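You operate a simulated robot arm through the tools that you are given. There is no shell and no other tool.

You are at the controls of a simulated robot arm. One attempt, no reset.

## Task
Take the stone weight off the desk shelf and level the shelf.
Fine: the weight goes between slots L1 and L2 of the rack; loosen the grey wing nut, turn the blue knob till the bubble lies between the bold lines, tighten the nut. Where these are worked on the way, their far stop is far enough and under half their travel is too little: grey wing nut.

It is judged by the outcome, as a careful person would: the job done as asked, and still so three seconds after it is handed in. It fails if anything else is knocked over, pushed out of place, dropped, spilled or broken.

## Robot
A 7-joint arm with a fingered hand, fixed in place. Base frame: the origin is on the floor under the middle of its stand, x ahead of it, y to its left, z up; the work surface is at about z = 0.954. Units: m, degrees, N and s.
It reaches about 1.228 m from its shoulder. Its first joint turns from -115.0 to 115.0 degrees. Payload 5 kg.
Tool frame: the origin (TCP) lies between the finger pads and is the grasp point; the fingertips stand 0.032 m ahead of it; z points along the fingers, y is the line along which they close. The gripper opens to 0.16 m; its body begins 0.089 m behind the TCP. The gripper is a hand of 4 fingers: y runs from the thumb to the fingers, the wrist lies at [0, 0, -0.267] in the tool frame, and closing takes about 1.5 s.
Orientation is told as [roll, pitch, yaw] about the base's x, y, z axes, in that order, counted from this pose: with the fingers straight down and closing along the base's y, the tool's x points along the base's -x, its y along +y and its z along -z.

## Interface
- The arm moves only by the tool servo_tool. Its argument "series" is a list of rows, each a list of 7 numbers: the shift along the base's x, y, z in units of 250 mm (1.0 is 250 mm), then the turn, a rotation vector about the base's x, y, z in units of 120 degrees (1.0 is 120 degrees), then the finger opening in m, from 0 to 0.16. In form: [[tx, ty, tz, wx, wy, wz, fingers], ...]. A call has 1 to 20 rows; each row is the pose to reach, as a shift and turn from the pose commanded when the call began. A call with a number of a shift or a turn outside -1 to 1 is refused whole. Rows are played at 5 a second. More than 0.05 m and 8.6 degrees between two rows, or a gripper value outside its range, and nothing of the call is played. Where a pose cannot be reached the arm comes as near as it can. A force on the tool above 40 N (or 10 N above the force at the start of the call, whichever is more), or a blocked arm, ends the call early, and 0.2 s more pass. Each finger travels about 0.045 m/s and halts on what it meets, pressing with about 32 N; the grip force reading is that of the motor and also rises with nothing between the fingers. The clock runs only during rows and for 0.2 s after the last one: add rows that repeat a pose to give the fingers time. The reply holds the time, the measured pose of the TCP, the force on the tool along the base axes, the opening and the grip force, in the units named above and with some noise, with the torque about the TCP (base axes, N m) and any sound that the robot's microphone picked up.
- Cameras (640 x 400 px; columns grow to the right, rows downward): "scene" is fixed at [0.4005, -0.4988, 1.6446]; the picture's right is [-0.95, -0.31, 0.00], its down [0.05, -0.16, -0.99] and it looks along [0.30, -0.94, 0.17] (base axes); focal length 214 px, centre (320, 200). "wrist" rides on the gripper at [0.08, -0.004, -0.114] in the tool frame; the picture's right is [0.05, 1.00, 0.00], its down [-0.82, 0.04, -0.58] and it looks along [-0.58, 0.03, 0.82] (tool axes); focal length 265 px, centre (320, 200). There is no depth. A picture from a camera that has moved, and an enlarged one, comes with that camera's place and axes in the base frame and with its lens.
- capture(camera): a new picture of that camera. The clock stands still meanwhile.
- lift_body(by): slides the trunk up (or, below 0, down) by that many m; the arm rides with it, the base frame stays. It gives what a move gives, with no picture.
- set_grasp(shape): the hand has 4 fingers and takes this shape, open, in about a second: jaw (thumb against the fingers, like two jaws); tri (thumb and two fingers); tip (a fingertip pinch); poke (one finger out to press); point (the index stretched); flat (the hand flat); cup (the hand cupped); fist (a fist). The gripper value then closes the fingers along that shape, each until it touches; the sizes above hold for jaw. It gives what a move gives, with no picture.
- enlarge(camera, box): a new picture of the part [left, top, right, bottom] of that camera's present view, enlarged. The clock stands still meanwhile.
- close_job(): hands the job in; it is judged then, once.

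Nothing tells you positions but the pictures and the camera data. Unless the task says otherwise, let go and move clear before handing in.

The tools are called after ">>>" as name(argument=value, ...) on one line, values as JSON. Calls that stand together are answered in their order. servo_tool: Moves the arm, as the interface text tells. Its arguments: {"type":"object","properties":{"series":{"type":"array"}},"required":["series"]} The other tools are called the same way: lift_body (by) moves the trunk up or down; set_grasp (shape) gives the hand a shape; capture (camera) takes a picture; enlarge (camera, box) takes an enlarged picture of a part of a camera's view; close_job () hands the job in.

At the start:

```text
time_s: 0.0
ee_pos: [0.3555, -0.3833, 1.447]
ee_rot: [-0.1, 0.1, 0.1]
force: [0.5, 0.1, -0.1]
wrist_torque: [-0.01, 0.02, -0.02]
width: 0.1603
grasp_force: 0.1
shape: jaw
trunk travel left (down, up): [-0.775, 0.215]
```

scene: 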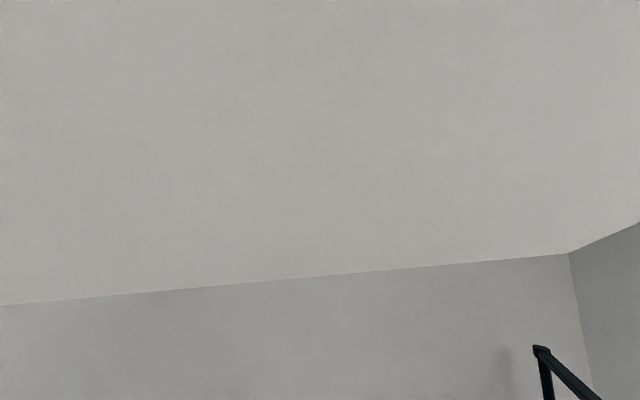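
wrist: 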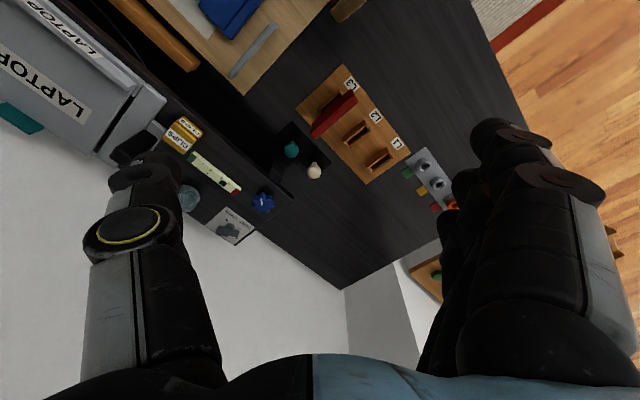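

The scene camera only shows a wall and ceiling, so I have to work from the wrist camera. That shows a desk with a shelf (laptop, clips, a level, blue knob) and a rack with slots, so I'll look closer first.

>>> enlarge(camera="wrist", box=[80, 80, 300, 260])

>>> enlarge(camera="wrist", box=[270, 50, 490, 220])

>>> capture(camera="wrist")

```text
2.22 times, centred on (190, 170) of wrist
camera zoom: at [0.2754, -0.3878, 1.5592], right [-0.05, 1.0, 0.0], down [0.82, 0.04, 0.58], along [0.58, 0.03, -0.82], focal length 590 px, centre (609, 267)
```

zoom: 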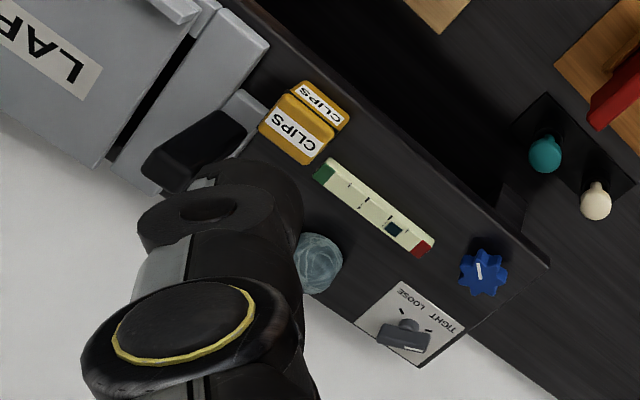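

```text
2.35 times, centred on (380, 135) of wrist
camera zoom: at [0.2754, -0.3878, 1.5592], right [-0.05, 1.0, 0.0], down [0.82, 0.04, 0.58], along [0.58, 0.03, -0.82], focal length 624 px, centre (179, 353)
```

zoom: 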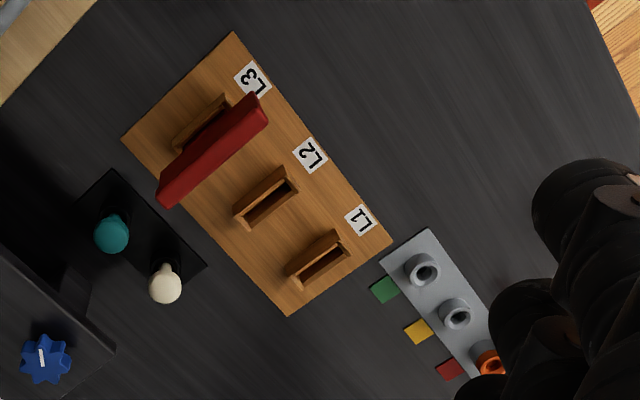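

```text
taken
camera wrist: at [0.2754, -0.3878, 1.5592], right [-0.05, 1.0, 0.0], down [0.82, 0.04, 0.58], along [0.58, 0.03, -0.82], focal length 265 px, centre (320, 200)
```

wrist: 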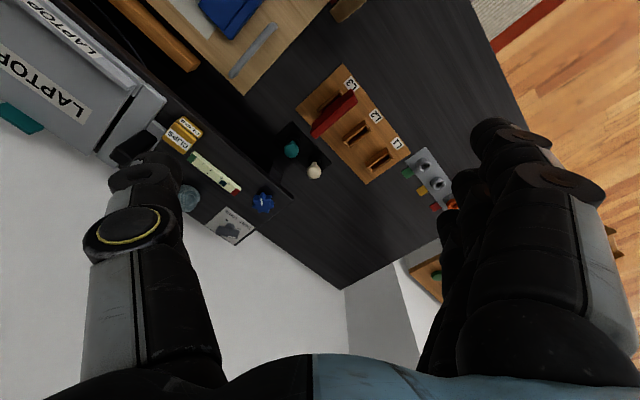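

The desk looks turned about 45° to the right of the base, with the shelf (vial, blue knob, wing nut plate) along its far side. I'll yaw the hand −45° and shift a little for a straighter, clearer view of the shelf.

>>> servo_tool(series=[[-0.04, -0.04, 0.05, 0, 0, -0.0625, 0.16], [-0.08, -0.08, 0.1, 0, 0, -0.125, 0.16], [-0.12, -0.12, 0.15, 0, 0, -0.1875, 0.16], [-0.16, -0.16, 0.2, 0, 0, -0.25, 0.16], [-0.2, -0.22, 0.25, 0, 0, -0.3125, 0.16], [-0.24, -0.28, 0.3, 0, 0, -0.375, 0.16], [-0.24, -0.28, 0.3, 0, 0, -0.375, 0.16]])

```text
time_s: 1.6
ee_pos: [0.2973, -0.4535, 1.5231]
ee_rot: [0.1, -0.1, -45.2]
force: [0.0, -0.4, 0.8]
wrist_torque: [-0.02, -0.01, 0.01]
width: 0.1598
grasp_force: 0.1
shape: jaw
trunk travel left (down, up): [-0.775, 0.215]
```

The yaw went through and the hand is higher. Now I'll look at the shelf from here.

>>> capture(camera="wrist")

>>> capture(camera="scene")

```text
taken
camera wrist: at [0.2381, -0.3993, 1.6355], right [0.67, 0.74, 0.0], down [0.61, -0.55, 0.58], along [0.43, -0.39, -0.82], focal length 265 px, centre (320, 200)
```

wrist: 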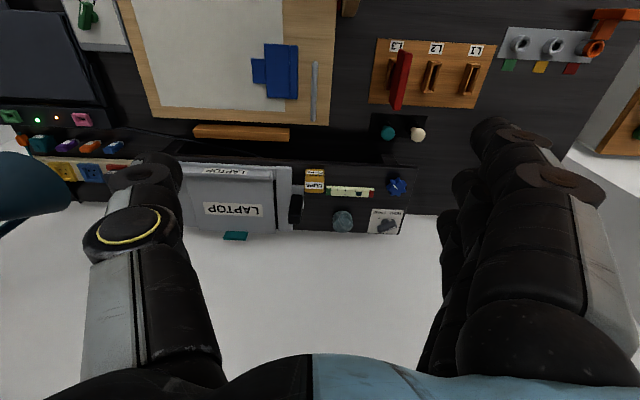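

```text
taken
```

scene: 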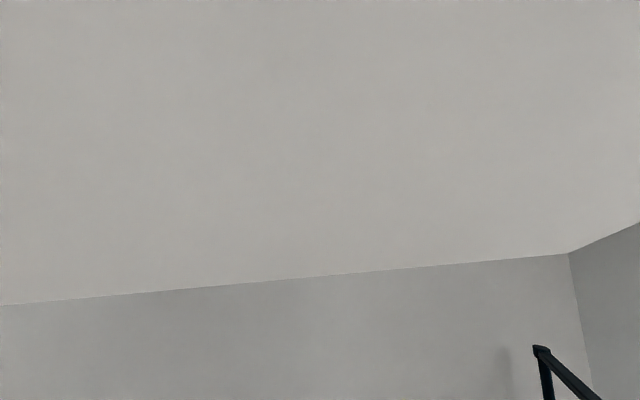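

The shelf is now roughly level in the picture. I'll enlarge the shelf's left end and the rack.

>>> enlarge(camera="wrist", box=[270, 150, 430, 250])

>>> enlarge(camera="wrist", box=[340, 20, 500, 150])

>>> enlarge(camera="wrist", box=[150, 120, 330, 250])

```text
4.00 times, centred on (350, 200) of wrist
camera zoom: at [0.2381, -0.3993, 1.6355], right [0.67, 0.74, 0.0], down [0.61, -0.55, 0.58], along [0.43, -0.39, -0.82], focal length 1062 px, centre (200, 200)
```

zoom: 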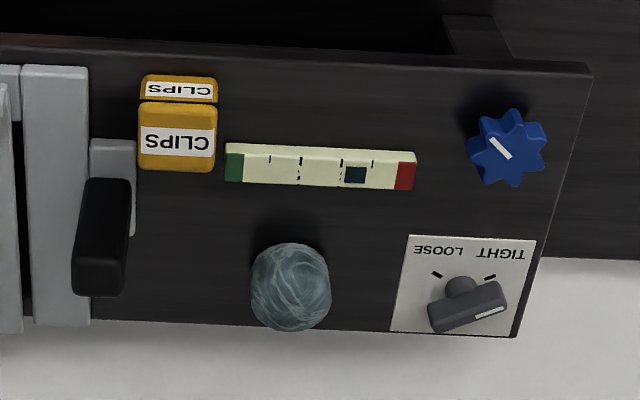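

```text
3.08 times, centred on (420, 85) of wrist
camera zoom: at [0.2381, -0.3993, 1.6355], right [0.67, 0.74, 0.0], down [0.61, -0.55, 0.58], along [0.43, -0.39, -0.82], focal length 817 px, centre (12, 554)
```

zoom: 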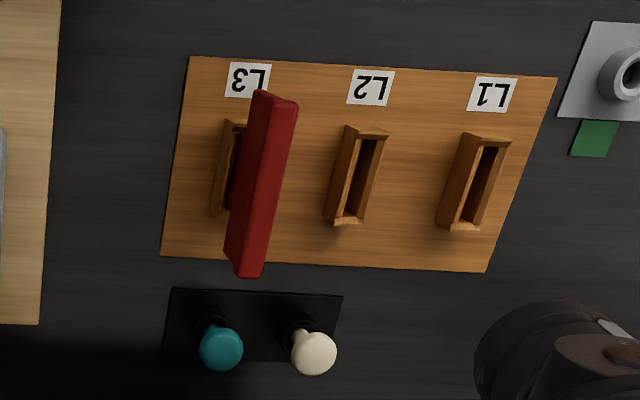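

```text
3.08 times, centred on (240, 185) of wrist
camera zoom: at [0.2381, -0.3993, 1.6355], right [0.67, 0.74, 0.0], down [0.61, -0.55, 0.58], along [0.43, -0.39, -0.82], focal length 817 px, centre (566, 246)
```

zoom: 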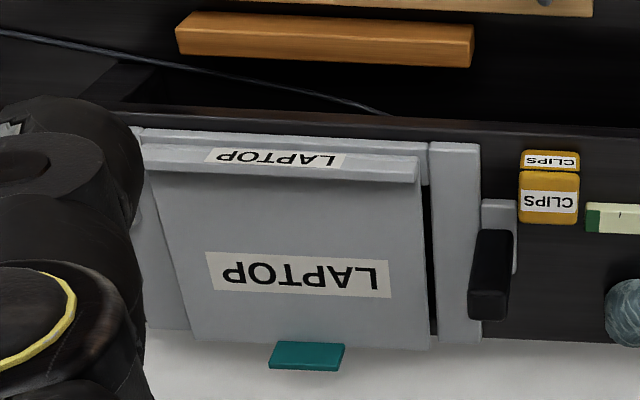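

The stone weight is the round grey-teal object near the shelf's back edge, about (0.63, −0.67). The vial is in front of it, with the knob and wing nut to its left. I'll bring the hand nearer, above the shelf front, for a closer look.

>>> servo_tool(series=[[0.12, -0.018, -0.12, 0, 0, 0, 0.16], [0.24, -0.036, -0.24, 0, 0, 0, 0.16], [0.36, -0.055, -0.36, 0, 0, 0, 0.16], [0.48, -0.073, -0.48, 0, 0, 0, 0.16], [0.6, -0.09, -0.6, 0, 0, 0, 0.16], [0.72, -0.11, -0.72, 0, 0, 0, 0.16], [0.84, -0.13, -0.84, 0, 0, 0, 0.16], [0.96, -0.148, -0.96, 0, 0, 0, 0.16], [0.96, -0.148, -0.96, 0, 0, 0, 0.16]])

>>> capture(camera="wrist")

```text
time_s: 3.6
ee_pos: [0.5307, -0.4933, 1.2823]
ee_rot: [0.0, -0.1, -45.0]
force: [-0.3, 0.6, -1.1]
wrist_torque: [-0.02, 0.0, 0.03]
width: 0.16
grasp_force: 0.0
shape: jaw
trunk travel left (down, up): [-0.775, 0.215]
```

```text
taken
camera wrist: at [0.4719, -0.4396, 1.3953], right [0.67, 0.74, 0.0], down [0.61, -0.55, 0.58], along [0.43, -0.39, -0.82], focal length 265 px, centre (320, 200)
```

wrist: 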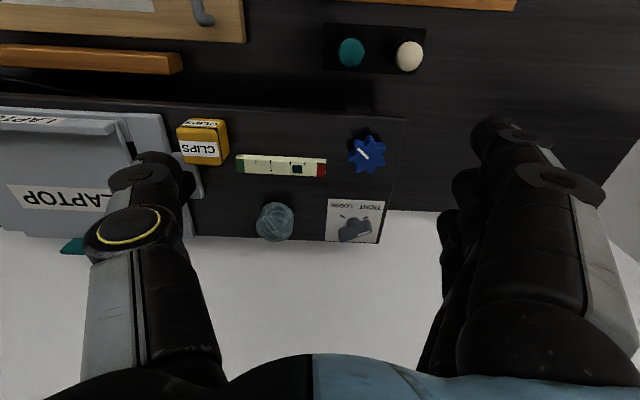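

>>> enlarge(camera="wrist", box=[230, 110, 410, 250])

>>> enlarge(camera="wrist", box=[310, 190, 390, 250])

>>> enlarge(camera="wrist", box=[225, 140, 335, 190])

```text
2.86 times, centred on (320, 180) of wrist
camera zoom: at [0.4719, -0.4396, 1.3953], right [0.67, 0.74, 0.0], down [0.61, -0.55, 0.58], along [0.43, -0.39, -0.82], focal length 758 px, centre (320, 257)
```

zoom: 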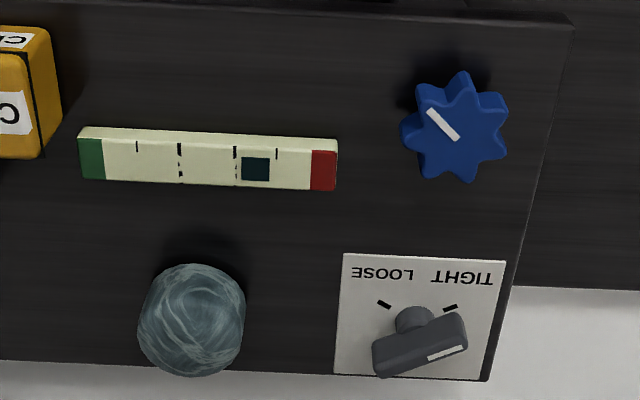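

```text
6.67 times, centred on (350, 220) of wrist
camera zoom: at [0.4719, -0.4396, 1.3953], right [0.67, 0.74, 0.0], down [0.61, -0.55, 0.58], along [0.43, -0.39, -0.82], focal length 1769 px, centre (120, 67)
```

zoom: 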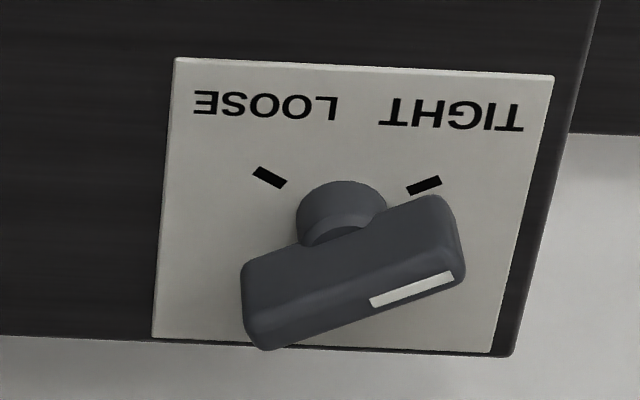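

```text
5.82 times, centred on (280, 165) of wrist
camera zoom: at [0.4719, -0.4396, 1.3953], right [0.67, 0.74, 0.0], down [0.61, -0.55, 0.58], along [0.43, -0.39, -0.82], focal length 1544 px, centre (553, 404)
```

zoom: 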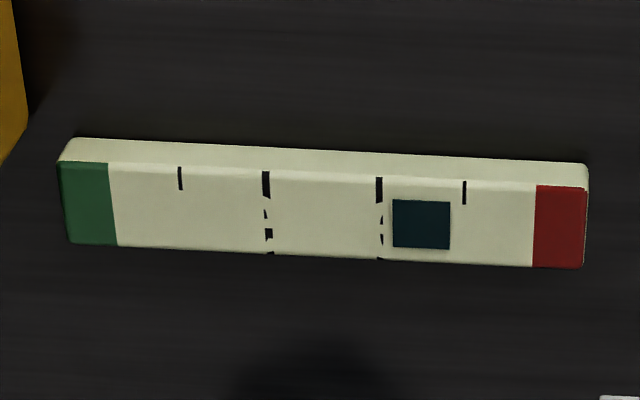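

I have the key points now. The stone is about (0.613, −0.657), roughly 5.5 cm across; the shelf top is at z≈1.07; the knob is near (0.61, −0.497) and the nut near (0.71, −0.58), set to TIGHT. Next I'll look closely at the rack before choosing a grasp.

>>> servo_tool(series=[[-0.07, 0.16, 0.02, 0, 0, 0, 0.16], [-0.14, 0.32, 0.04, 0, 0, 0, 0.16], [-0.21, 0.48, 0.06, 0, 0, 0, 0.16], [-0.28, 0.64, 0.08, 0, 0, 0, 0.16], [-0.35, 0.8, 0.08, 0, 0, 0, 0.16], [-0.42, 0.96, 0.08, 0, 0, 0, 0.16], [-0.5, 1.0, 0.08, 0, 0, 0, 0.16], [-0.5, 1.0, 0.08, 0, 0, 0, 0.16]])

>>> capture(camera="wrist")

```text
time_s: 5.4
ee_pos: [0.4107, -0.2425, 1.3004]
ee_rot: [0.0, 0.1, -45.1]
force: [-0.6, 0.2, -0.2]
wrist_torque: [-0.01, 0.04, 0.01]
width: 0.16
grasp_force: 0.1
shape: jaw
trunk travel left (down, up): [-0.775, 0.215]
```

```text
taken
camera wrist: at [0.3516, -0.1887, 1.4134], right [0.67, 0.74, 0.0], down [0.61, -0.55, 0.58], along [0.43, -0.39, -0.82], focal length 265 px, centre (320, 200)
```

wrist: 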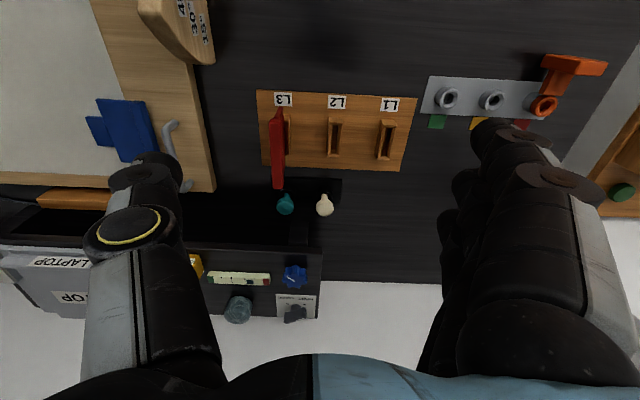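

>>> enlarge(camera="wrist", box=[250, 80, 430, 220])

>>> enlarge(camera="wrist", box=[180, 220, 340, 340])

```text
2.86 times, centred on (340, 150) of wrist
camera zoom: at [0.3516, -0.1887, 1.4134], right [0.67, 0.74, 0.0], down [0.61, -0.55, 0.58], along [0.43, -0.39, -0.82], focal length 758 px, centre (263, 343)
```

zoom: 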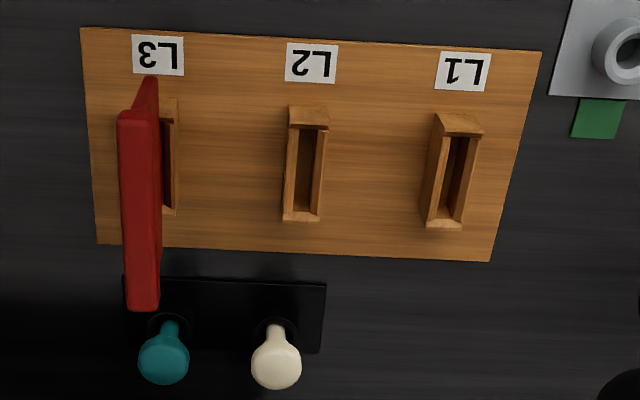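

```text
3.33 times, centred on (260, 280) of wrist
camera zoom: at [0.3516, -0.1887, 1.4134], right [0.67, 0.74, 0.0], down [0.61, -0.55, 0.58], along [0.43, -0.39, -0.82], focal length 885 px, centre (520, -67)
```

zoom: 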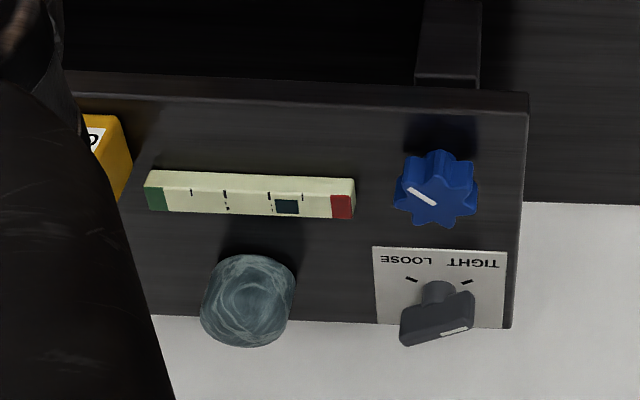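

The rack's board lies flat on the desk. The gap between the L1 and L2 slot boxes is about 6.5 cm, just a bit wider than the stone. I need slim fingers there, so I'll check how the pinch shapes look.

>>> set_grasp(shape="tri")

>>> capture(camera="wrist")

>>> set_grasp(shape="tip")

>>> capture(camera="wrist")

```text
time_s: 6.3
ee_pos: [0.4109, -0.2425, 1.3003]
ee_rot: [0.0, 0.1, -45.0]
force: [0.5, 0.2, -0.1]
wrist_torque: [0.01, -0.03, 0.01]
width: 0.1599
grasp_force: 0.1
shape: tri
trunk travel left (down, up): [-0.775, 0.215]
```

```text
taken
camera wrist: at [0.3513, -0.189, 1.4135], right [0.67, 0.74, 0.0], down [0.61, -0.55, 0.58], along [0.43, -0.39, -0.82], focal length 265 px, centre (320, 200)
```

wrist: 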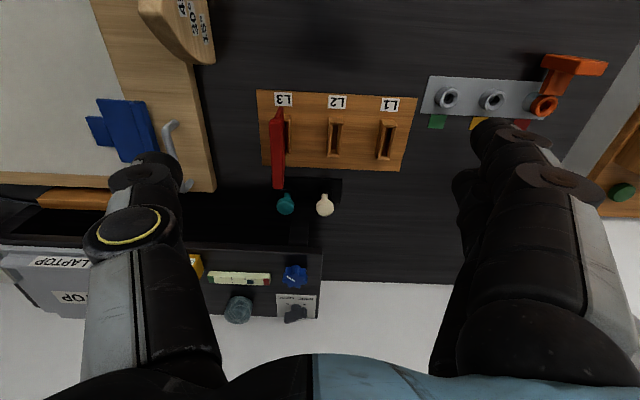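

```text
time_s: 7.2
ee_pos: [0.4107, -0.2416, 1.3011]
ee_rot: [-0.1, 0.0, -45.0]
force: [0.6, 1.2, 0.1]
wrist_torque: [0.01, 0.02, 0.01]
width: 0.1601
grasp_force: 0.0
shape: tip
trunk travel left (down, up): [-0.775, 0.215]
```

```text
taken
camera wrist: at [0.3513, -0.1889, 1.4135], right [0.67, 0.74, 0.0], down [0.61, -0.55, 0.58], along [0.43, -0.39, -0.82], focal length 265 px, centre (320, 200)
```

wrist: 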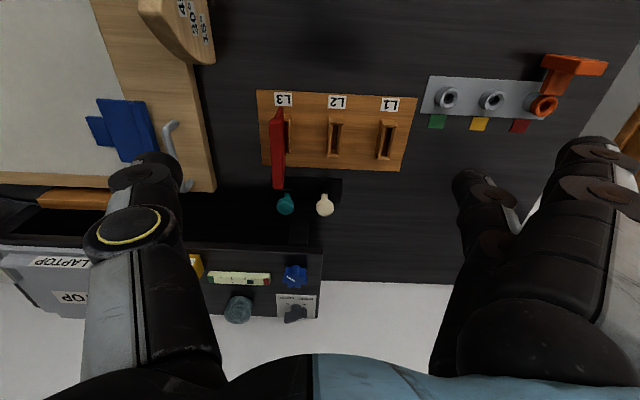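

The middle finger and thumb stay in line in "tip" while the others swing away. I'll close the pinch part-way in the air to see where every finger goes.

>>> servo_tool(series=[[0, 0, 0, 0, 0, 0, 0.12], [0, 0, 0, 0, 0, 0, 0.06], [0, 0, 0, 0, 0, 0, 0.055], [0, 0, 0, 0, 0, 0, 0.055], [0, 0, 0, 0, 0, 0, 0.055], [0, 0, 0, 0, 0, 0, 0.055], [0, 0, 0, 0, 0, 0, 0.055], [0, 0, 0, 0, 0, 0, 0.055]])

>>> capture(camera="wrist")

```text
time_s: 9.0
ee_pos: [0.4088, -0.2425, 1.3013]
ee_rot: [0.0, -0.1, -45.0]
force: [0.6, 0.5, 0.2]
wrist_torque: [-0.02, -0.02, 0.03]
width: 0.0561
grasp_force: 0.0
shape: tip
trunk travel left (down, up): [-0.775, 0.215]
```

```text
taken
camera wrist: at [0.3513, -0.1889, 1.4135], right [0.67, 0.74, 0.0], down [0.61, -0.55, 0.58], along [0.43, -0.39, -0.82], focal length 265 px, centre (320, 200)
```

wrist: 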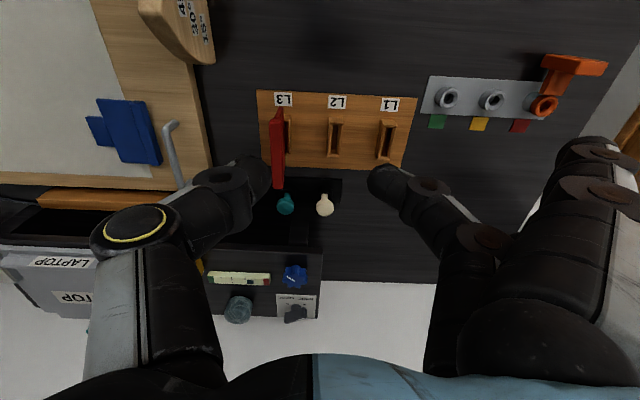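

In "tip", the fingertips pinch on their points while the spare fingers stick out sideways at about 0.15 m. I'll compare this with "jaw" and "tri" closed to the same width.

>>> set_grasp(shape="jaw")

>>> servo_tool(series=[[0, 0, 0, 0, 0, 0, 0.12], [0, 0, 0, 0, 0, 0, 0.06], [0, 0, 0, 0, 0, 0, 0.055], [0, 0, 0, 0, 0, 0, 0.055], [0, 0, 0, 0, 0, 0, 0.055], [0, 0, 0, 0, 0, 0, 0.055], [0, 0, 0, 0, 0, 0, 0.055], [0, 0, 0, 0, 0, 0, 0.055]])

>>> capture(camera="wrist")

>>> set_grasp(shape="tri")

>>> servo_tool(series=[[0, 0, 0, 0, 0, 0, 0.12], [0, 0, 0, 0, 0, 0, 0.06], [0, 0, 0, 0, 0, 0, 0.055], [0, 0, 0, 0, 0, 0, 0.055], [0, 0, 0, 0, 0, 0, 0.055], [0, 0, 0, 0, 0, 0, 0.055], [0, 0, 0, 0, 0, 0, 0.055], [0, 0, 0, 0, 0, 0, 0.055]])

>>> capture(camera="wrist")

```text
time_s: 9.9
ee_pos: [0.4103, -0.2431, 1.301]
ee_rot: [0.0, 0.0, -45.0]
force: [0.1, 0.0, 0.4]
wrist_torque: [-0.01, 0.0, 0.02]
width: 0.1599
grasp_force: 0.1
shape: jaw
trunk travel left (down, up): [-0.775, 0.215]
```

```text
time_s: 11.7
ee_pos: [0.4111, -0.2421, 1.3005]
ee_rot: [0.0, -0.1, -45.0]
force: [0.3, -0.3, 0.8]
wrist_torque: [0.0, -0.01, -0.02]
width: 0.056
grasp_force: 0.0
shape: jaw
trunk travel left (down, up): [-0.775, 0.215]
```

```text
taken
camera wrist: at [0.3513, -0.1889, 1.4135], right [0.67, 0.74, 0.0], down [0.61, -0.55, 0.58], along [0.43, -0.39, -0.82], focal length 265 px, centre (320, 200)
```

wrist: 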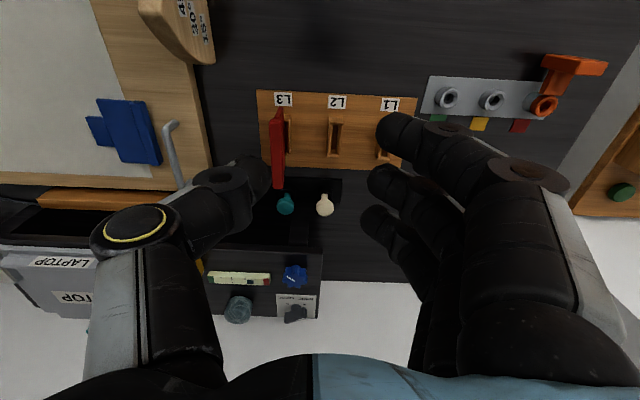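

```text
time_s: 12.6
ee_pos: [0.4117, -0.2411, 1.301]
ee_rot: [0.0, 0.1, -45.0]
force: [-0.9, 0.4, -0.8]
wrist_torque: [0.01, -0.01, 0.02]
width: 0.1601
grasp_force: 0.1
shape: tri
trunk travel left (down, up): [-0.775, 0.215]
```

```text
time_s: 14.4
ee_pos: [0.4105, -0.2409, 1.3001]
ee_rot: [0.0, 0.1, -44.9]
force: [-0.3, -0.3, 0.4]
wrist_torque: [0.0, -0.01, 0.02]
width: 0.0557
grasp_force: 0.1
shape: tri
trunk travel left (down, up): [-0.775, 0.215]
```

```text
taken
camera wrist: at [0.3513, -0.1889, 1.4135], right [0.67, 0.74, 0.0], down [0.61, -0.55, 0.58], along [0.43, -0.39, -0.82], focal length 265 px, centre (320, 200)
```

wrist: 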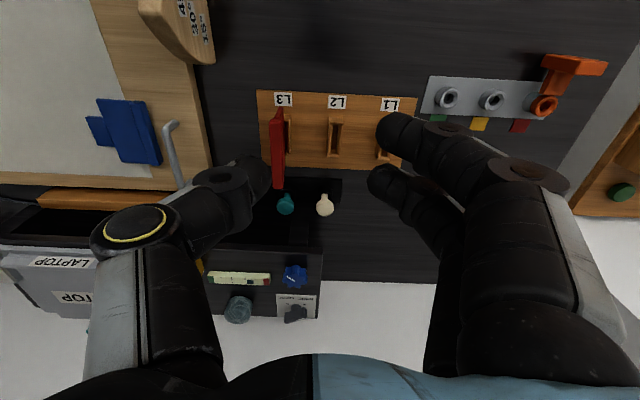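

Fingers are spaced about 3 cm apart, and when closed to 5–6 cm the tips meet roughly at the TCP level. A thumb + middle finger "tip" pinch, closing front-to-back with the spare fingers towards the robot, fits between the slot boxes. I'll yaw +90° and move towards the stone in two legs.

>>> set_grasp(shape="tip")

>>> servo_tool(series=[[0.05, -0.14, 0, 0, 0, 0.0625, 0.16], [0.1, -0.28, 0, 0, 0, 0.125, 0.16], [0.15, -0.42, 0, 0, 0, 0.1875, 0.16], [0.2, -0.56, 0, 0, 0, 0.25, 0.16], [0.23, -0.7, 0, 0, 0, 0.3125, 0.16], [0.26, -0.84, 0, 0, 0, 0.375, 0.16], [0.27, -0.97, 0, 0, 0, 0.4375, 0.16], [0.27, -0.97, 0, 0, 0, 0.5, 0.16]])

```text
time_s: 15.3
ee_pos: [0.4097, -0.2424, 1.3015]
ee_rot: [0.0, 0.0, -44.9]
force: [-0.8, -0.5, 0.1]
wrist_torque: [-0.02, 0.04, -0.01]
width: 0.1599
grasp_force: 0.1
shape: tip
trunk travel left (down, up): [-0.775, 0.215]
```

```text
time_s: 17.1
ee_pos: [0.478, -0.4835, 1.3014]
ee_rot: [0.0, 0.0, 15.1]
force: [-0.4, 0.6, 0.9]
wrist_torque: [-0.04, -0.01, 0.03]
width: 0.1598
grasp_force: 0.1
shape: tip
trunk travel left (down, up): [-0.775, 0.215]
```

The hand is turning freely and is now at yaw 15°. I'll finish the second leg to a viewpoint to the right of the stone.

>>> servo_tool(series=[[0.045, -0.14, -0.03, 0, 0, 0.05, 0.16], [0.09, -0.28, -0.06, 0, 0, 0.1, 0.16], [0.13, -0.42, -0.09, 0, 0, 0.15, 0.16], [0.18, -0.56, -0.12, 0, 0, 0.2, 0.16], [0.22, -0.7, -0.15, 0, 0, 0.25, 0.16], [0.26, -0.84, -0.18, 0, 0, 0.25, 0.16], [0.266, -0.968, -0.2, 0, 0, 0.25, 0.16], [0.266, -0.968, -0.2, 0, 0, 0.25, 0.16]])

>>> capture(camera="wrist")

```text
time_s: 18.9
ee_pos: [0.5445, -0.7247, 1.2517]
ee_rot: [-0.1, -0.1, 45.0]
force: [0.1, 0.6, -0.2]
wrist_torque: [-0.06, 0.03, 0.0]
width: 0.1599
grasp_force: 0.0
shape: tip
trunk travel left (down, up): [-0.775, 0.215]
```

```text
taken
camera wrist: at [0.4906, -0.7852, 1.3652], right [-0.74, 0.67, 0.0], down [0.55, 0.61, 0.58], along [0.39, 0.43, -0.82], focal length 265 px, centre (320, 200)
```

wrist: 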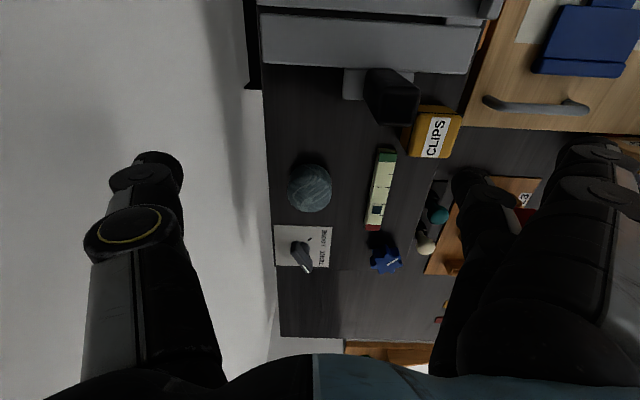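

>>> enlarge(camera="wrist", box=[260, 130, 420, 280])

>>> enlarge(camera="wrist", box=[200, 30, 460, 180])

```text
2.67 times, centred on (340, 205) of wrist
camera zoom: at [0.4906, -0.7852, 1.3652], right [-0.74, 0.67, 0.0], down [0.55, 0.61, 0.58], along [0.39, 0.43, -0.82], focal length 708 px, centre (267, 187)
```

zoom: 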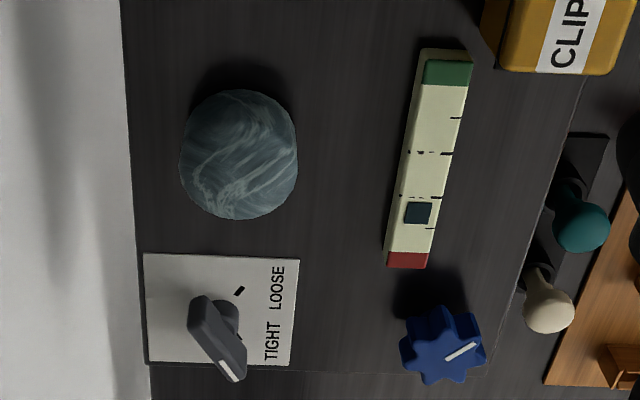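

```text
2.46 times, centred on (330, 105) of wrist
camera zoom: at [0.4906, -0.7852, 1.3652], right [-0.74, 0.67, 0.0], down [0.55, 0.61, 0.58], along [0.39, 0.43, -0.82], focal length 653 px, centre (295, 434)
```

zoom: 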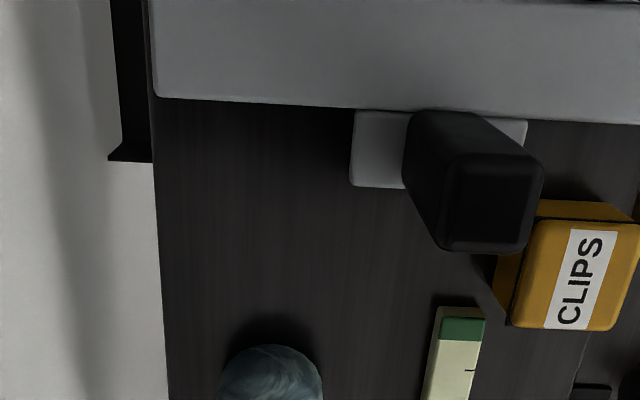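

The stone may be flatter than a ball, so I want a lower side view to judge heights before grasping. I'll swing back to yaw −45° in front of the shelf, then tilt the hand to look along the shelf top.

>>> servo_tool(series=[[-0.019, 0.074, 0.02, 0, 0, -0.0625, 0.16], [-0.038, 0.148, 0.04, 0, 0, -0.125, 0.16], [-0.057, 0.223, 0.06, 0, 0, -0.1875, 0.16], [-0.075, 0.297, 0.08, 0, 0, -0.25, 0.16], [-0.094, 0.371, 0.08, 0, 0, -0.3125, 0.16], [-0.113, 0.445, 0.08, 0, 0, -0.375, 0.16], [-0.132, 0.52, 0.08, 0, 0, -0.4375, 0.16], [-0.15, 0.594, 0.08, 0, 0, -0.5, 0.16], [-0.17, 0.668, 0.08, 0, 0, -0.5625, 0.16], [-0.188, 0.742, 0.08, 0, 0, -0.625, 0.16], [-0.207, 0.816, 0.06, 0, 0, -0.6875, 0.16], [-0.226, 0.891, 0.0, 0, 0, -0.75, 0.16], [-0.226, 0.891, 0.0, 0, 0, -0.75, 0.16]])

>>> servo_tool(series=[[0, 0, -0.04, -0.047, -0.047, 0, 0.16], [0, 0, -0.08, -0.094, -0.094, 0, 0.16], [0, 0, -0.12, -0.141, -0.141, 0, 0.16], [0, 0, -0.18, -0.188, -0.188, 0, 0.16], [0, 0, -0.24, -0.2357, -0.2357, 0, 0.16], [0, 0, -0.3, -0.2357, -0.2357, 0, 0.16], [0, 0, -0.3, -0.2357, -0.2357, 0, 0.16]])

>>> capture(camera="wrist")

```text
time_s: 21.7
ee_pos: [0.4883, -0.5015, 1.2509]
ee_rot: [0.0, 0.0, -45.1]
force: [-0.6, 0.2, 0.0]
wrist_torque: [0.03, -0.03, 0.0]
width: 0.1596
grasp_force: 0.0
shape: tip
trunk travel left (down, up): [-0.775, 0.215]
```

```text
time_s: 23.3
ee_pos: [0.4875, -0.501, 1.1771]
ee_rot: [0.0, -40.1, -45.1]
force: [0.7, 0.1, -0.7]
wrist_torque: [-0.02, 0.0, 0.01]
width: 0.1601
grasp_force: 0.1
shape: tip
trunk travel left (down, up): [-0.775, 0.215]
```

```text
taken
camera wrist: at [0.39, -0.4099, 1.2117], right [0.68, 0.73, -0.03], down [0.21, -0.15, 0.97], along [0.7, -0.66, -0.25], focal length 265 px, centre (320, 200)
```

wrist: 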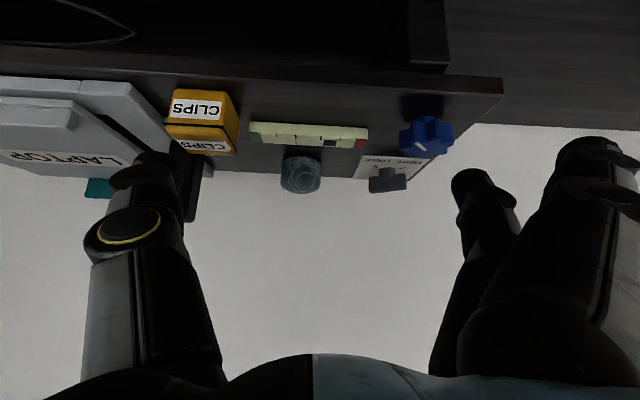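

>>> enlarge(camera="wrist", box=[240, 80, 480, 210])

>>> enlarge(camera="wrist", box=[260, 140, 420, 210])

```text
2.67 times, centred on (360, 145) of wrist
camera zoom: at [0.39, -0.4099, 1.2117], right [0.68, 0.73, -0.03], down [0.21, -0.15, 0.97], along [0.7, -0.66, -0.25], focal length 708 px, centre (213, 347)
```

zoom: 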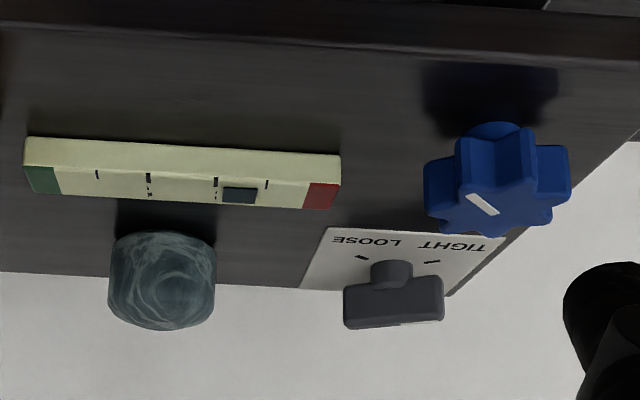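

```text
4.00 times, centred on (340, 175) of wrist
camera zoom: at [0.39, -0.4099, 1.2117], right [0.68, 0.73, -0.03], down [0.21, -0.15, 0.97], along [0.7, -0.66, -0.25], focal length 1062 px, centre (240, 300)
```

zoom: 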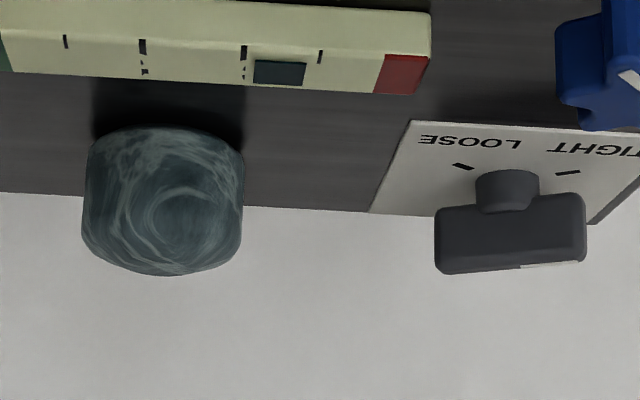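

The side view shows the stone is a squat barrel, about 5.5 cm wide and 3.5 cm tall, on the shelf at z≈1.075. The nut is a bar on a post and the knob a star head. I'll untilt, then yaw so the thumb is behind and the finger in front of the stone, and hover above it.

>>> servo_tool(series=[[0, 0, 0.08, 0.047, 0.047, 0, 0.16], [0, 0, 0.16, 0.094, 0.094, 0, 0.16], [0, 0, 0.24, 0.141, 0.141, 0, 0.16], [0, 0, 0.3, 0.188, 0.188, 0, 0.16], [0, 0, 0.3, 0.2357, 0.2357, 0, 0.16], [0, 0, 0.3, 0.2357, 0.2357, 0, 0.16]])

>>> servo_tool(series=[[0.0, 0.0, 0, 0, 0, 0.0644, 0.16], [0.04, -0.04, 0, 0, 0, 0.1288, 0.16], [0.09, -0.1, 0, 0, 0, 0.1932, 0.16], [0.14, -0.16, 0, 0, 0, 0.2576, 0.16], [0.19, -0.22, 0, 0, 0, 0.322, 0.16], [0.24, -0.28, 0, 0, 0, 0.3864, 0.16], [0.29, -0.34, 0, 0, 0, 0.4508, 0.16], [0.34, -0.41, 0, 0, 0, 0.515, 0.16], [0.39, -0.48, 0, 0, 0, 0.579, 0.16], [0.44, -0.55, 0, 0, 0, 0.644, 0.16], [0.49, -0.6, 0, 0, 0, 0.7083, 0.16], [0.519, -0.64, 0, 0, 0, 0.7083, 0.16], [0.519, -0.64, 0, 0, 0, 0.7083, 0.16]])

>>> capture(camera="wrist")

```text
time_s: 24.7
ee_pos: [0.4872, -0.5033, 1.2519]
ee_rot: [0.0, 0.0, -44.9]
force: [-0.7, -0.1, -0.2]
wrist_torque: [-0.03, 0.07, 0.0]
width: 0.1598
grasp_force: 0.1
shape: tip
trunk travel left (down, up): [-0.775, 0.215]
```

```text
time_s: 27.5
ee_pos: [0.6161, -0.6604, 1.253]
ee_rot: [-0.1, 0.0, 40.0]
force: [-0.1, -0.8, 0.2]
wrist_torque: [0.0, 0.02, -0.01]
width: 0.1601
grasp_force: 0.0
shape: tip
trunk travel left (down, up): [-0.775, 0.215]
```

```text
taken
camera wrist: at [0.5588, -0.7162, 1.3661], right [-0.68, 0.73, 0.0], down [0.6, 0.56, 0.58], along [0.42, 0.39, -0.82], focal length 265 px, centre (320, 200)
```

wrist: 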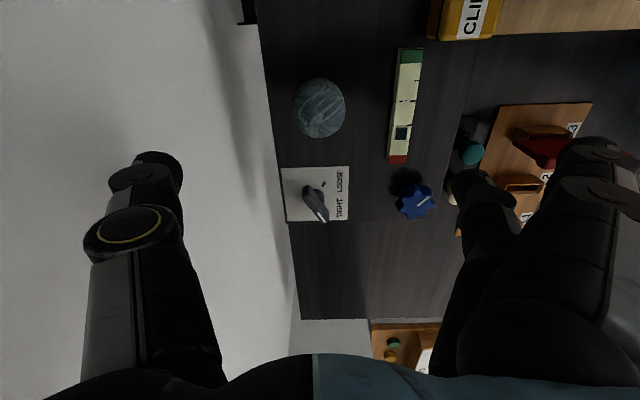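

From above, the stone is at about (0.617, −0.663), directly under the TCP within a few mm. I'll narrow the pinch to 9 cm and descend part-way, then check clearances.

>>> servo_tool(series=[[0, -0.01, 0, 0, 0, 0, 0.09], [0, -0.01, 0, 0, 0, 0, 0.09], [0, -0.01, -0.1, 0, 0, 0, 0.09], [0, -0.01, -0.2, 0, 0, 0, 0.09], [0, -0.01, -0.3, 0, 0, 0, 0.09], [0, -0.01, -0.4, 0, 0, 0, 0.09], [0, -0.01, -0.5, 0, 0, 0, 0.09], [0, -0.01, -0.5, 0, 0, 0, 0.09]])

>>> capture(camera="wrist")

```text
time_s: 29.3
ee_pos: [0.6174, -0.6643, 1.1249]
ee_rot: [-0.1, 0.0, 40.1]
force: [-0.5, 0.4, -0.8]
wrist_torque: [-0.06, 0.02, 0.0]
width: 0.0908
grasp_force: 0.1
shape: tip
trunk travel left (down, up): [-0.775, 0.215]
```

```text
taken
camera wrist: at [0.5589, -0.7206, 1.2383], right [-0.68, 0.73, 0.0], down [0.6, 0.56, 0.58], along [0.42, 0.39, -0.82], focal length 265 px, centre (320, 200)
```

wrist: 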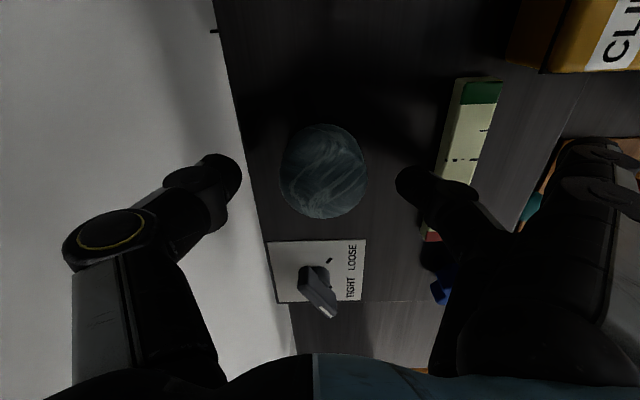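

The stone is centred between thumb and finger, with clearance to the vial. I'll descend the last 2.4 cm and close.

>>> servo_tool(series=[[0, 0, -0.05, 0, 0, 0, 0.09], [0, 0, -0.095, 0, 0, 0, 0.09], [0, 0, -0.095, 0, 0, 0, 0.09]])

```text
time_s: 30.1
ee_pos: [0.616, -0.6646, 1.1038]
ee_rot: [-0.1, -0.1, 40.0]
force: [0.0, -0.3, 7.9]
wrist_torque: [0.33, 0.22, 0.02]
width: 0.09
grasp_force: 0.0
shape: tip
trunk travel left (down, up): [-0.775, 0.215]
```

A light 8 N touch at the front fingertip means it has reached the shelf surface. I'll lift about 6 mm and then close on the stone.

>>> servo_tool(series=[[0, 0, 0.025, 0, 0, 0, 0.09], [0, 0, 0.025, 0, 0, 0, 0.07], [0, 0, 0.025, 0, 0, 0, 0.05], [0, 0, 0.025, 0, 0, 0, 0.04], [0, 0, 0.02, 0, 0, 0, 0.04], [0, 0, 0.02, 0, 0, 0, 0.04], [0, 0, 0.02, 0, 0, 0, 0.04]])

>>> capture(camera="wrist")

```text
time_s: 31.7
ee_pos: [0.6181, -0.6631, 1.1072]
ee_rot: [0.0, 0.0, 39.9]
force: [0.3, -1.1, 4.8]
wrist_torque: [0.07, 0.08, -0.03]
width: 0.0445
grasp_force: 31.7
shape: tip
trunk travel left (down, up): [-0.775, 0.215]
```

```text
taken
camera wrist: at [0.5598, -0.7196, 1.221], right [-0.68, 0.73, 0.0], down [0.6, 0.56, 0.58], along [0.42, 0.39, -0.82], focal length 265 px, centre (320, 200)
```

wrist: 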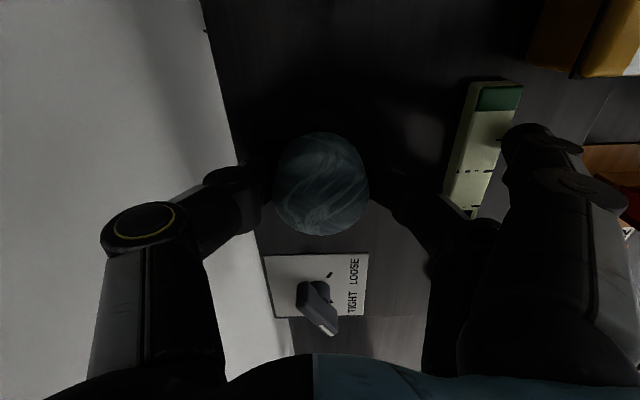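

The pinch closed at 4.45 cm with a slight upward reaction, so it may be on the stone's rounded upper rim. I'll open slightly, go about 9 mm lower and re-grip around mid-height.

>>> servo_tool(series=[[0, 0, 0, 0, 0, 0, 0.07], [0, 0, 0, 0, 0, 0, 0.07], [0, 0, 0, 0, 0, 0, 0.07], [0, 0, -0.02, 0, 0, 0, 0.07], [0, 0, -0.036, 0, 0, 0, 0.07], [0, 0, -0.036, 0, 0, 0, 0.07]])

>>> enlarge(camera="wrist", box=[220, 100, 440, 260])

```text
time_s: 33.1
ee_pos: [0.6173, -0.6638, 1.1014]
ee_rot: [-0.3, 0.0, 39.9]
force: [-0.5, 0.3, 29.9]
wrist_torque: [0.15, 0.01, -0.01]
width: 0.071
grasp_force: 0.1
shape: tip
trunk travel left (down, up): [-0.775, 0.215]
```

```text
2.50 times, centred on (330, 180) of wrist
camera zoom: at [0.5586, -0.7184, 1.2154], right [-0.68, 0.73, 0.0], down [0.6, 0.56, 0.58], along [0.43, 0.39, -0.82], focal length 664 px, centre (295, 250)
```

zoom: 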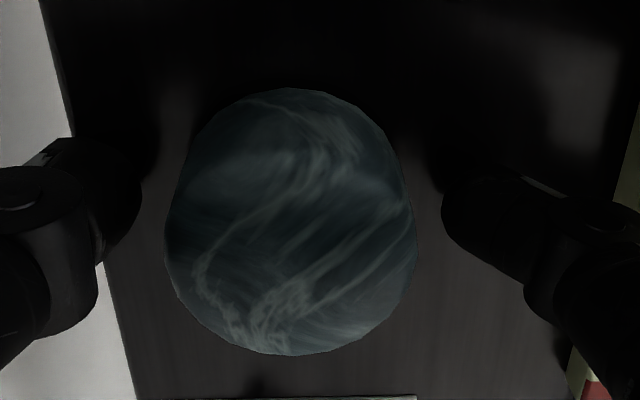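

Both fingertips are resting on the shelf (30 N), so the earlier height was already as low as it should be. I'll back up 7 mm, close there, and test with a small lift.

>>> servo_tool(series=[[0, 0, 0.03, 0, 0, 0, 0.07], [0, 0, 0.036, 0, 0, 0, 0.07], [0, 0, 0.036, 0, 0, 0, 0.05], [0, 0, 0.036, 0, 0, 0, 0.035], [0, 0, 0.036, 0, 0, 0, 0.035], [0, 0, 0.036, 0, 0, 0, 0.035], [0, 0, 0.036, 0, 0, 0, 0.035]])

>>> servo_tool(series=[[0, 0, 0.02, 0, 0, 0, 0.035], [0, 0, 0.04, 0, 0, 0, 0.035], [0, 0, 0.06, 0, 0, 0, 0.035], [0, 0, 0.06, 0, 0, 0, 0.035]])

>>> capture(camera="wrist")

```text
time_s: 34.7
ee_pos: [0.618, -0.6643, 1.1058]
ee_rot: [0.0, 0.0, 40.0]
force: [-0.6, -0.6, -0.9]
wrist_torque: [0.07, 0.06, 0.02]
width: 0.0453
grasp_force: 32.2
shape: tip
trunk travel left (down, up): [-0.775, 0.215]
```

```text
time_s: 35.7
ee_pos: [0.6168, -0.6647, 1.1213]
ee_rot: [0.0, -0.1, 40.0]
force: [-0.2, -0.4, -2.5]
wrist_torque: [-0.03, 0.0, 0.0]
width: 0.045
grasp_force: 32.2
shape: tip
trunk travel left (down, up): [-0.775, 0.215]
```

```text
taken
camera wrist: at [0.5592, -0.7201, 1.2346], right [-0.68, 0.73, 0.0], down [0.6, 0.56, 0.58], along [0.42, 0.39, -0.82], focal length 265 px, centre (320, 200)
```

wrist: 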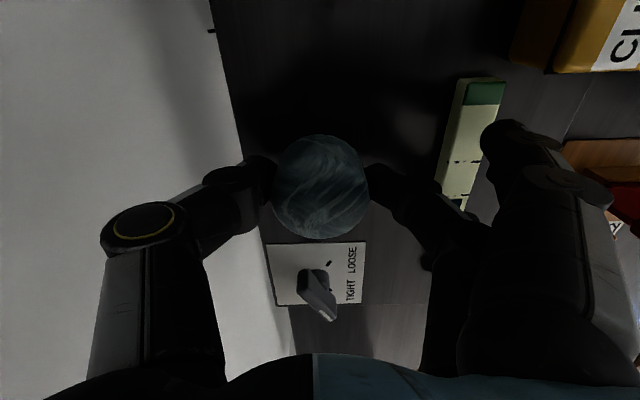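

The stone came up with the hand and the load reads about 2.5 N, so the grip holds. I'll raise it well clear and carry it towards the rack gap, which I place at about (0.536, −0.259).

>>> servo_tool(series=[[0, 0, 0.12, 0, 0, 0, 0.035], [0, 0, 0.24, 0, 0, 0, 0.035], [0, 0, 0.36, 0, 0, 0, 0.035], [0, 0, 0.46, 0, 0, 0, 0.035], [-0.02, 0.1, 0.5, 0, 0, 0, 0.035], [-0.04, 0.22, 0.5, 0, 0, 0, 0.035], [-0.06, 0.34, 0.5, 0, 0, 0.01, 0.035], [-0.08, 0.46, 0.5, 0, 0, 0.02, 0.035], [-0.11, 0.58, 0.5, 0, 0, 0.03, 0.035], [-0.14, 0.7, 0.5, 0, 0, 0.0417, 0.035], [-0.16, 0.8, 0.5, 0, 0, 0.0417, 0.035], [-0.16, 0.8, 0.5, 0, 0, 0.0417, 0.035]])

```text
time_s: 38.3
ee_pos: [0.579, -0.4623, 1.249]
ee_rot: [0.0, 0.1, 45.0]
force: [0.2, -0.5, -2.7]
wrist_torque: [0.04, -0.01, -0.02]
width: 0.0447
grasp_force: 32.1
shape: tip
trunk travel left (down, up): [-0.775, 0.215]
```

>>> servo_tool(series=[[-0.02, 0.12, 0, 0, 0, 0, 0.035], [-0.04, 0.24, 0, 0, 0, 0, 0.035], [-0.07, 0.36, 0, 0, 0, 0, 0.035], [-0.1, 0.48, 0, 0, 0, 0, 0.035], [-0.13, 0.6, -0.04, 0, 0, 0, 0.035], [-0.15, 0.72, -0.12, 0, 0, 0, 0.035], [-0.174, 0.812, -0.24, 0, 0, 0, 0.035], [-0.174, 0.812, -0.36, 0, 0, 0, 0.035], [-0.174, 0.812, -0.36, 0, 0, 0, 0.035]])

>>> capture(camera="wrist")

>>> enlarge(camera="wrist", box=[220, 40, 440, 270])

```text
time_s: 40.3
ee_pos: [0.5318, -0.2609, 1.1606]
ee_rot: [-0.1, 0.0, 45.0]
force: [0.1, 0.8, -1.8]
wrist_torque: [-0.04, 0.01, -0.01]
width: 0.045
grasp_force: 32.1
shape: tip
trunk travel left (down, up): [-0.775, 0.215]
```

```text
taken
camera wrist: at [0.4783, -0.3217, 1.2735], right [-0.74, 0.67, 0.0], down [0.55, 0.61, 0.58], along [0.39, 0.43, -0.82], focal length 265 px, centre (320, 200)
```

wrist: 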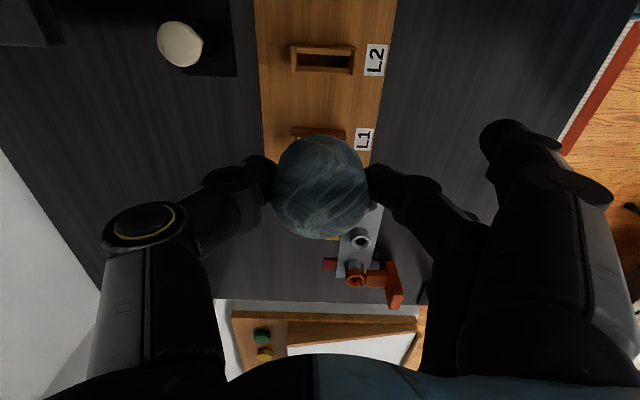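

```text
1.74 times, centred on (330, 155) of wrist
camera zoom: at [0.4783, -0.3217, 1.2735], right [-0.74, 0.67, 0.0], down [0.55, 0.61, 0.58], along [0.39, 0.43, -0.82], focal length 462 px, centre (303, 278)
```

zoom: 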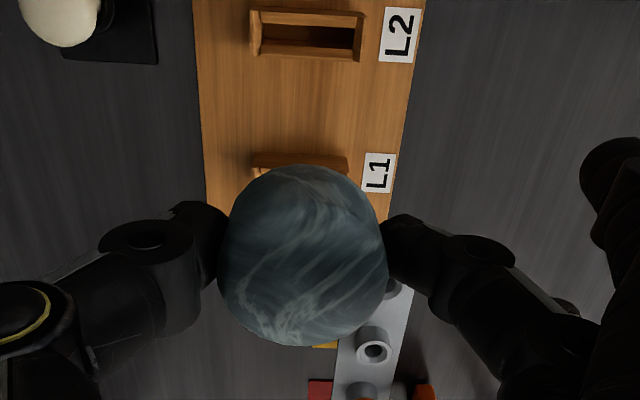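

The stone is held squarely under the TCP, and the gap centre works out about 3 mm further left than where I am. I'll correct that and descend until the stone's base is just above the box rims, then check.

>>> servo_tool(series=[[0.006, 0.002, -0.1, 0, 0, 0, 0.035], [0.013, 0.0044, -0.2, 0, 0, 0, 0.035], [0.013, 0.0044, -0.3, 0, 0, 0, 0.035], [0.013, 0.0044, -0.4, 0, 0, 0, 0.035], [0.013, 0.0044, -0.5, 0, 0, 0, 0.035], [0.013, 0.0044, -0.5, 0, 0, 0, 0.035]])

>>> capture(camera="wrist")

>>> enlarge(camera="wrist", box=[220, 40, 440, 270])

```text
time_s: 41.7
ee_pos: [0.5358, -0.2602, 1.0334]
ee_rot: [0.0, 0.0, 45.0]
force: [0.0, -0.1, -1.8]
wrist_torque: [0.03, -0.01, 0.03]
width: 0.0449
grasp_force: 32.0
shape: tip
trunk travel left (down, up): [-0.775, 0.215]
```

```text
taken
camera wrist: at [0.4821, -0.3211, 1.147], right [-0.74, 0.67, 0.0], down [0.55, 0.61, 0.58], along [0.39, 0.43, -0.82], focal length 265 px, centre (320, 200)
```

wrist: 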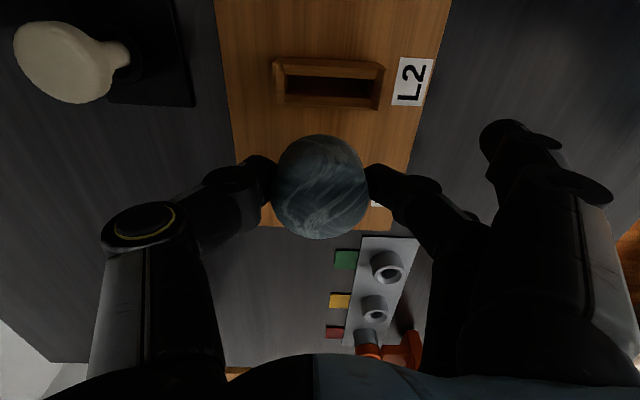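

```text
1.74 times, centred on (330, 155) of wrist
camera zoom: at [0.4821, -0.3211, 1.147], right [-0.74, 0.67, 0.0], down [0.55, 0.61, 0.58], along [0.39, 0.43, -0.82], focal length 462 px, centre (303, 278)
```

zoom: 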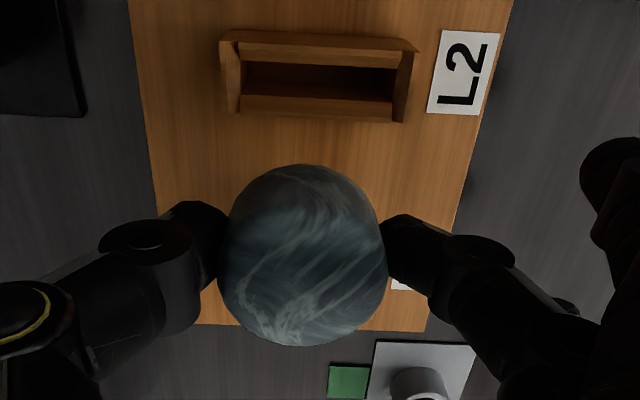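

The L2 box rim is at z≈0.985 and the stone is centred in the gap to within about 1 mm, with roughly 4 mm to spare on each side. I'll go down slowly in small steps, watching for side forces.

>>> servo_tool(series=[[-0.003, -0.003, -0.03, 0, 0, 0, 0.035], [-0.003, -0.003, -0.06, 0, 0, 0, 0.035], [-0.003, -0.003, -0.09, 0, 0, 0, 0.035], [-0.003, -0.003, -0.12, 0, 0, 0, 0.035], [-0.003, -0.003, -0.12, 0, 0, 0, 0.035]])

>>> enlarge(camera="wrist", box=[220, 40, 440, 270])

```text
time_s: 42.9
ee_pos: [0.5378, -0.261, 1.0038]
ee_rot: [0.1, 0.0, 45.0]
force: [0.8, 0.3, -1.9]
wrist_torque: [0.01, -0.04, -0.01]
width: 0.0448
grasp_force: 32.2
shape: tip
trunk travel left (down, up): [-0.775, 0.215]
```

```text
1.74 times, centred on (330, 155) of wrist
camera zoom: at [0.4836, -0.3209, 1.1158], right [-0.74, 0.67, 0.0], down [0.55, 0.61, 0.58], along [0.39, 0.43, -0.82], focal length 462 px, centre (303, 278)
```

zoom: 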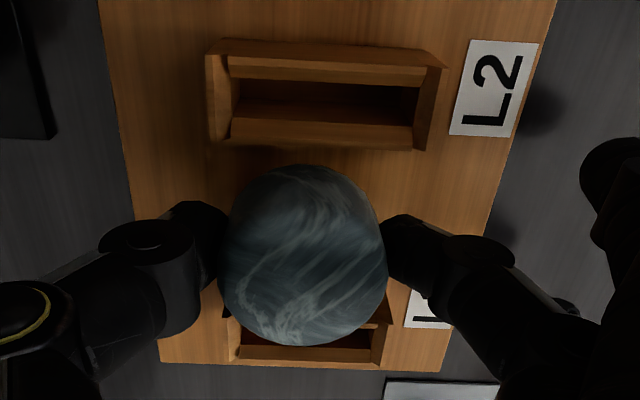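

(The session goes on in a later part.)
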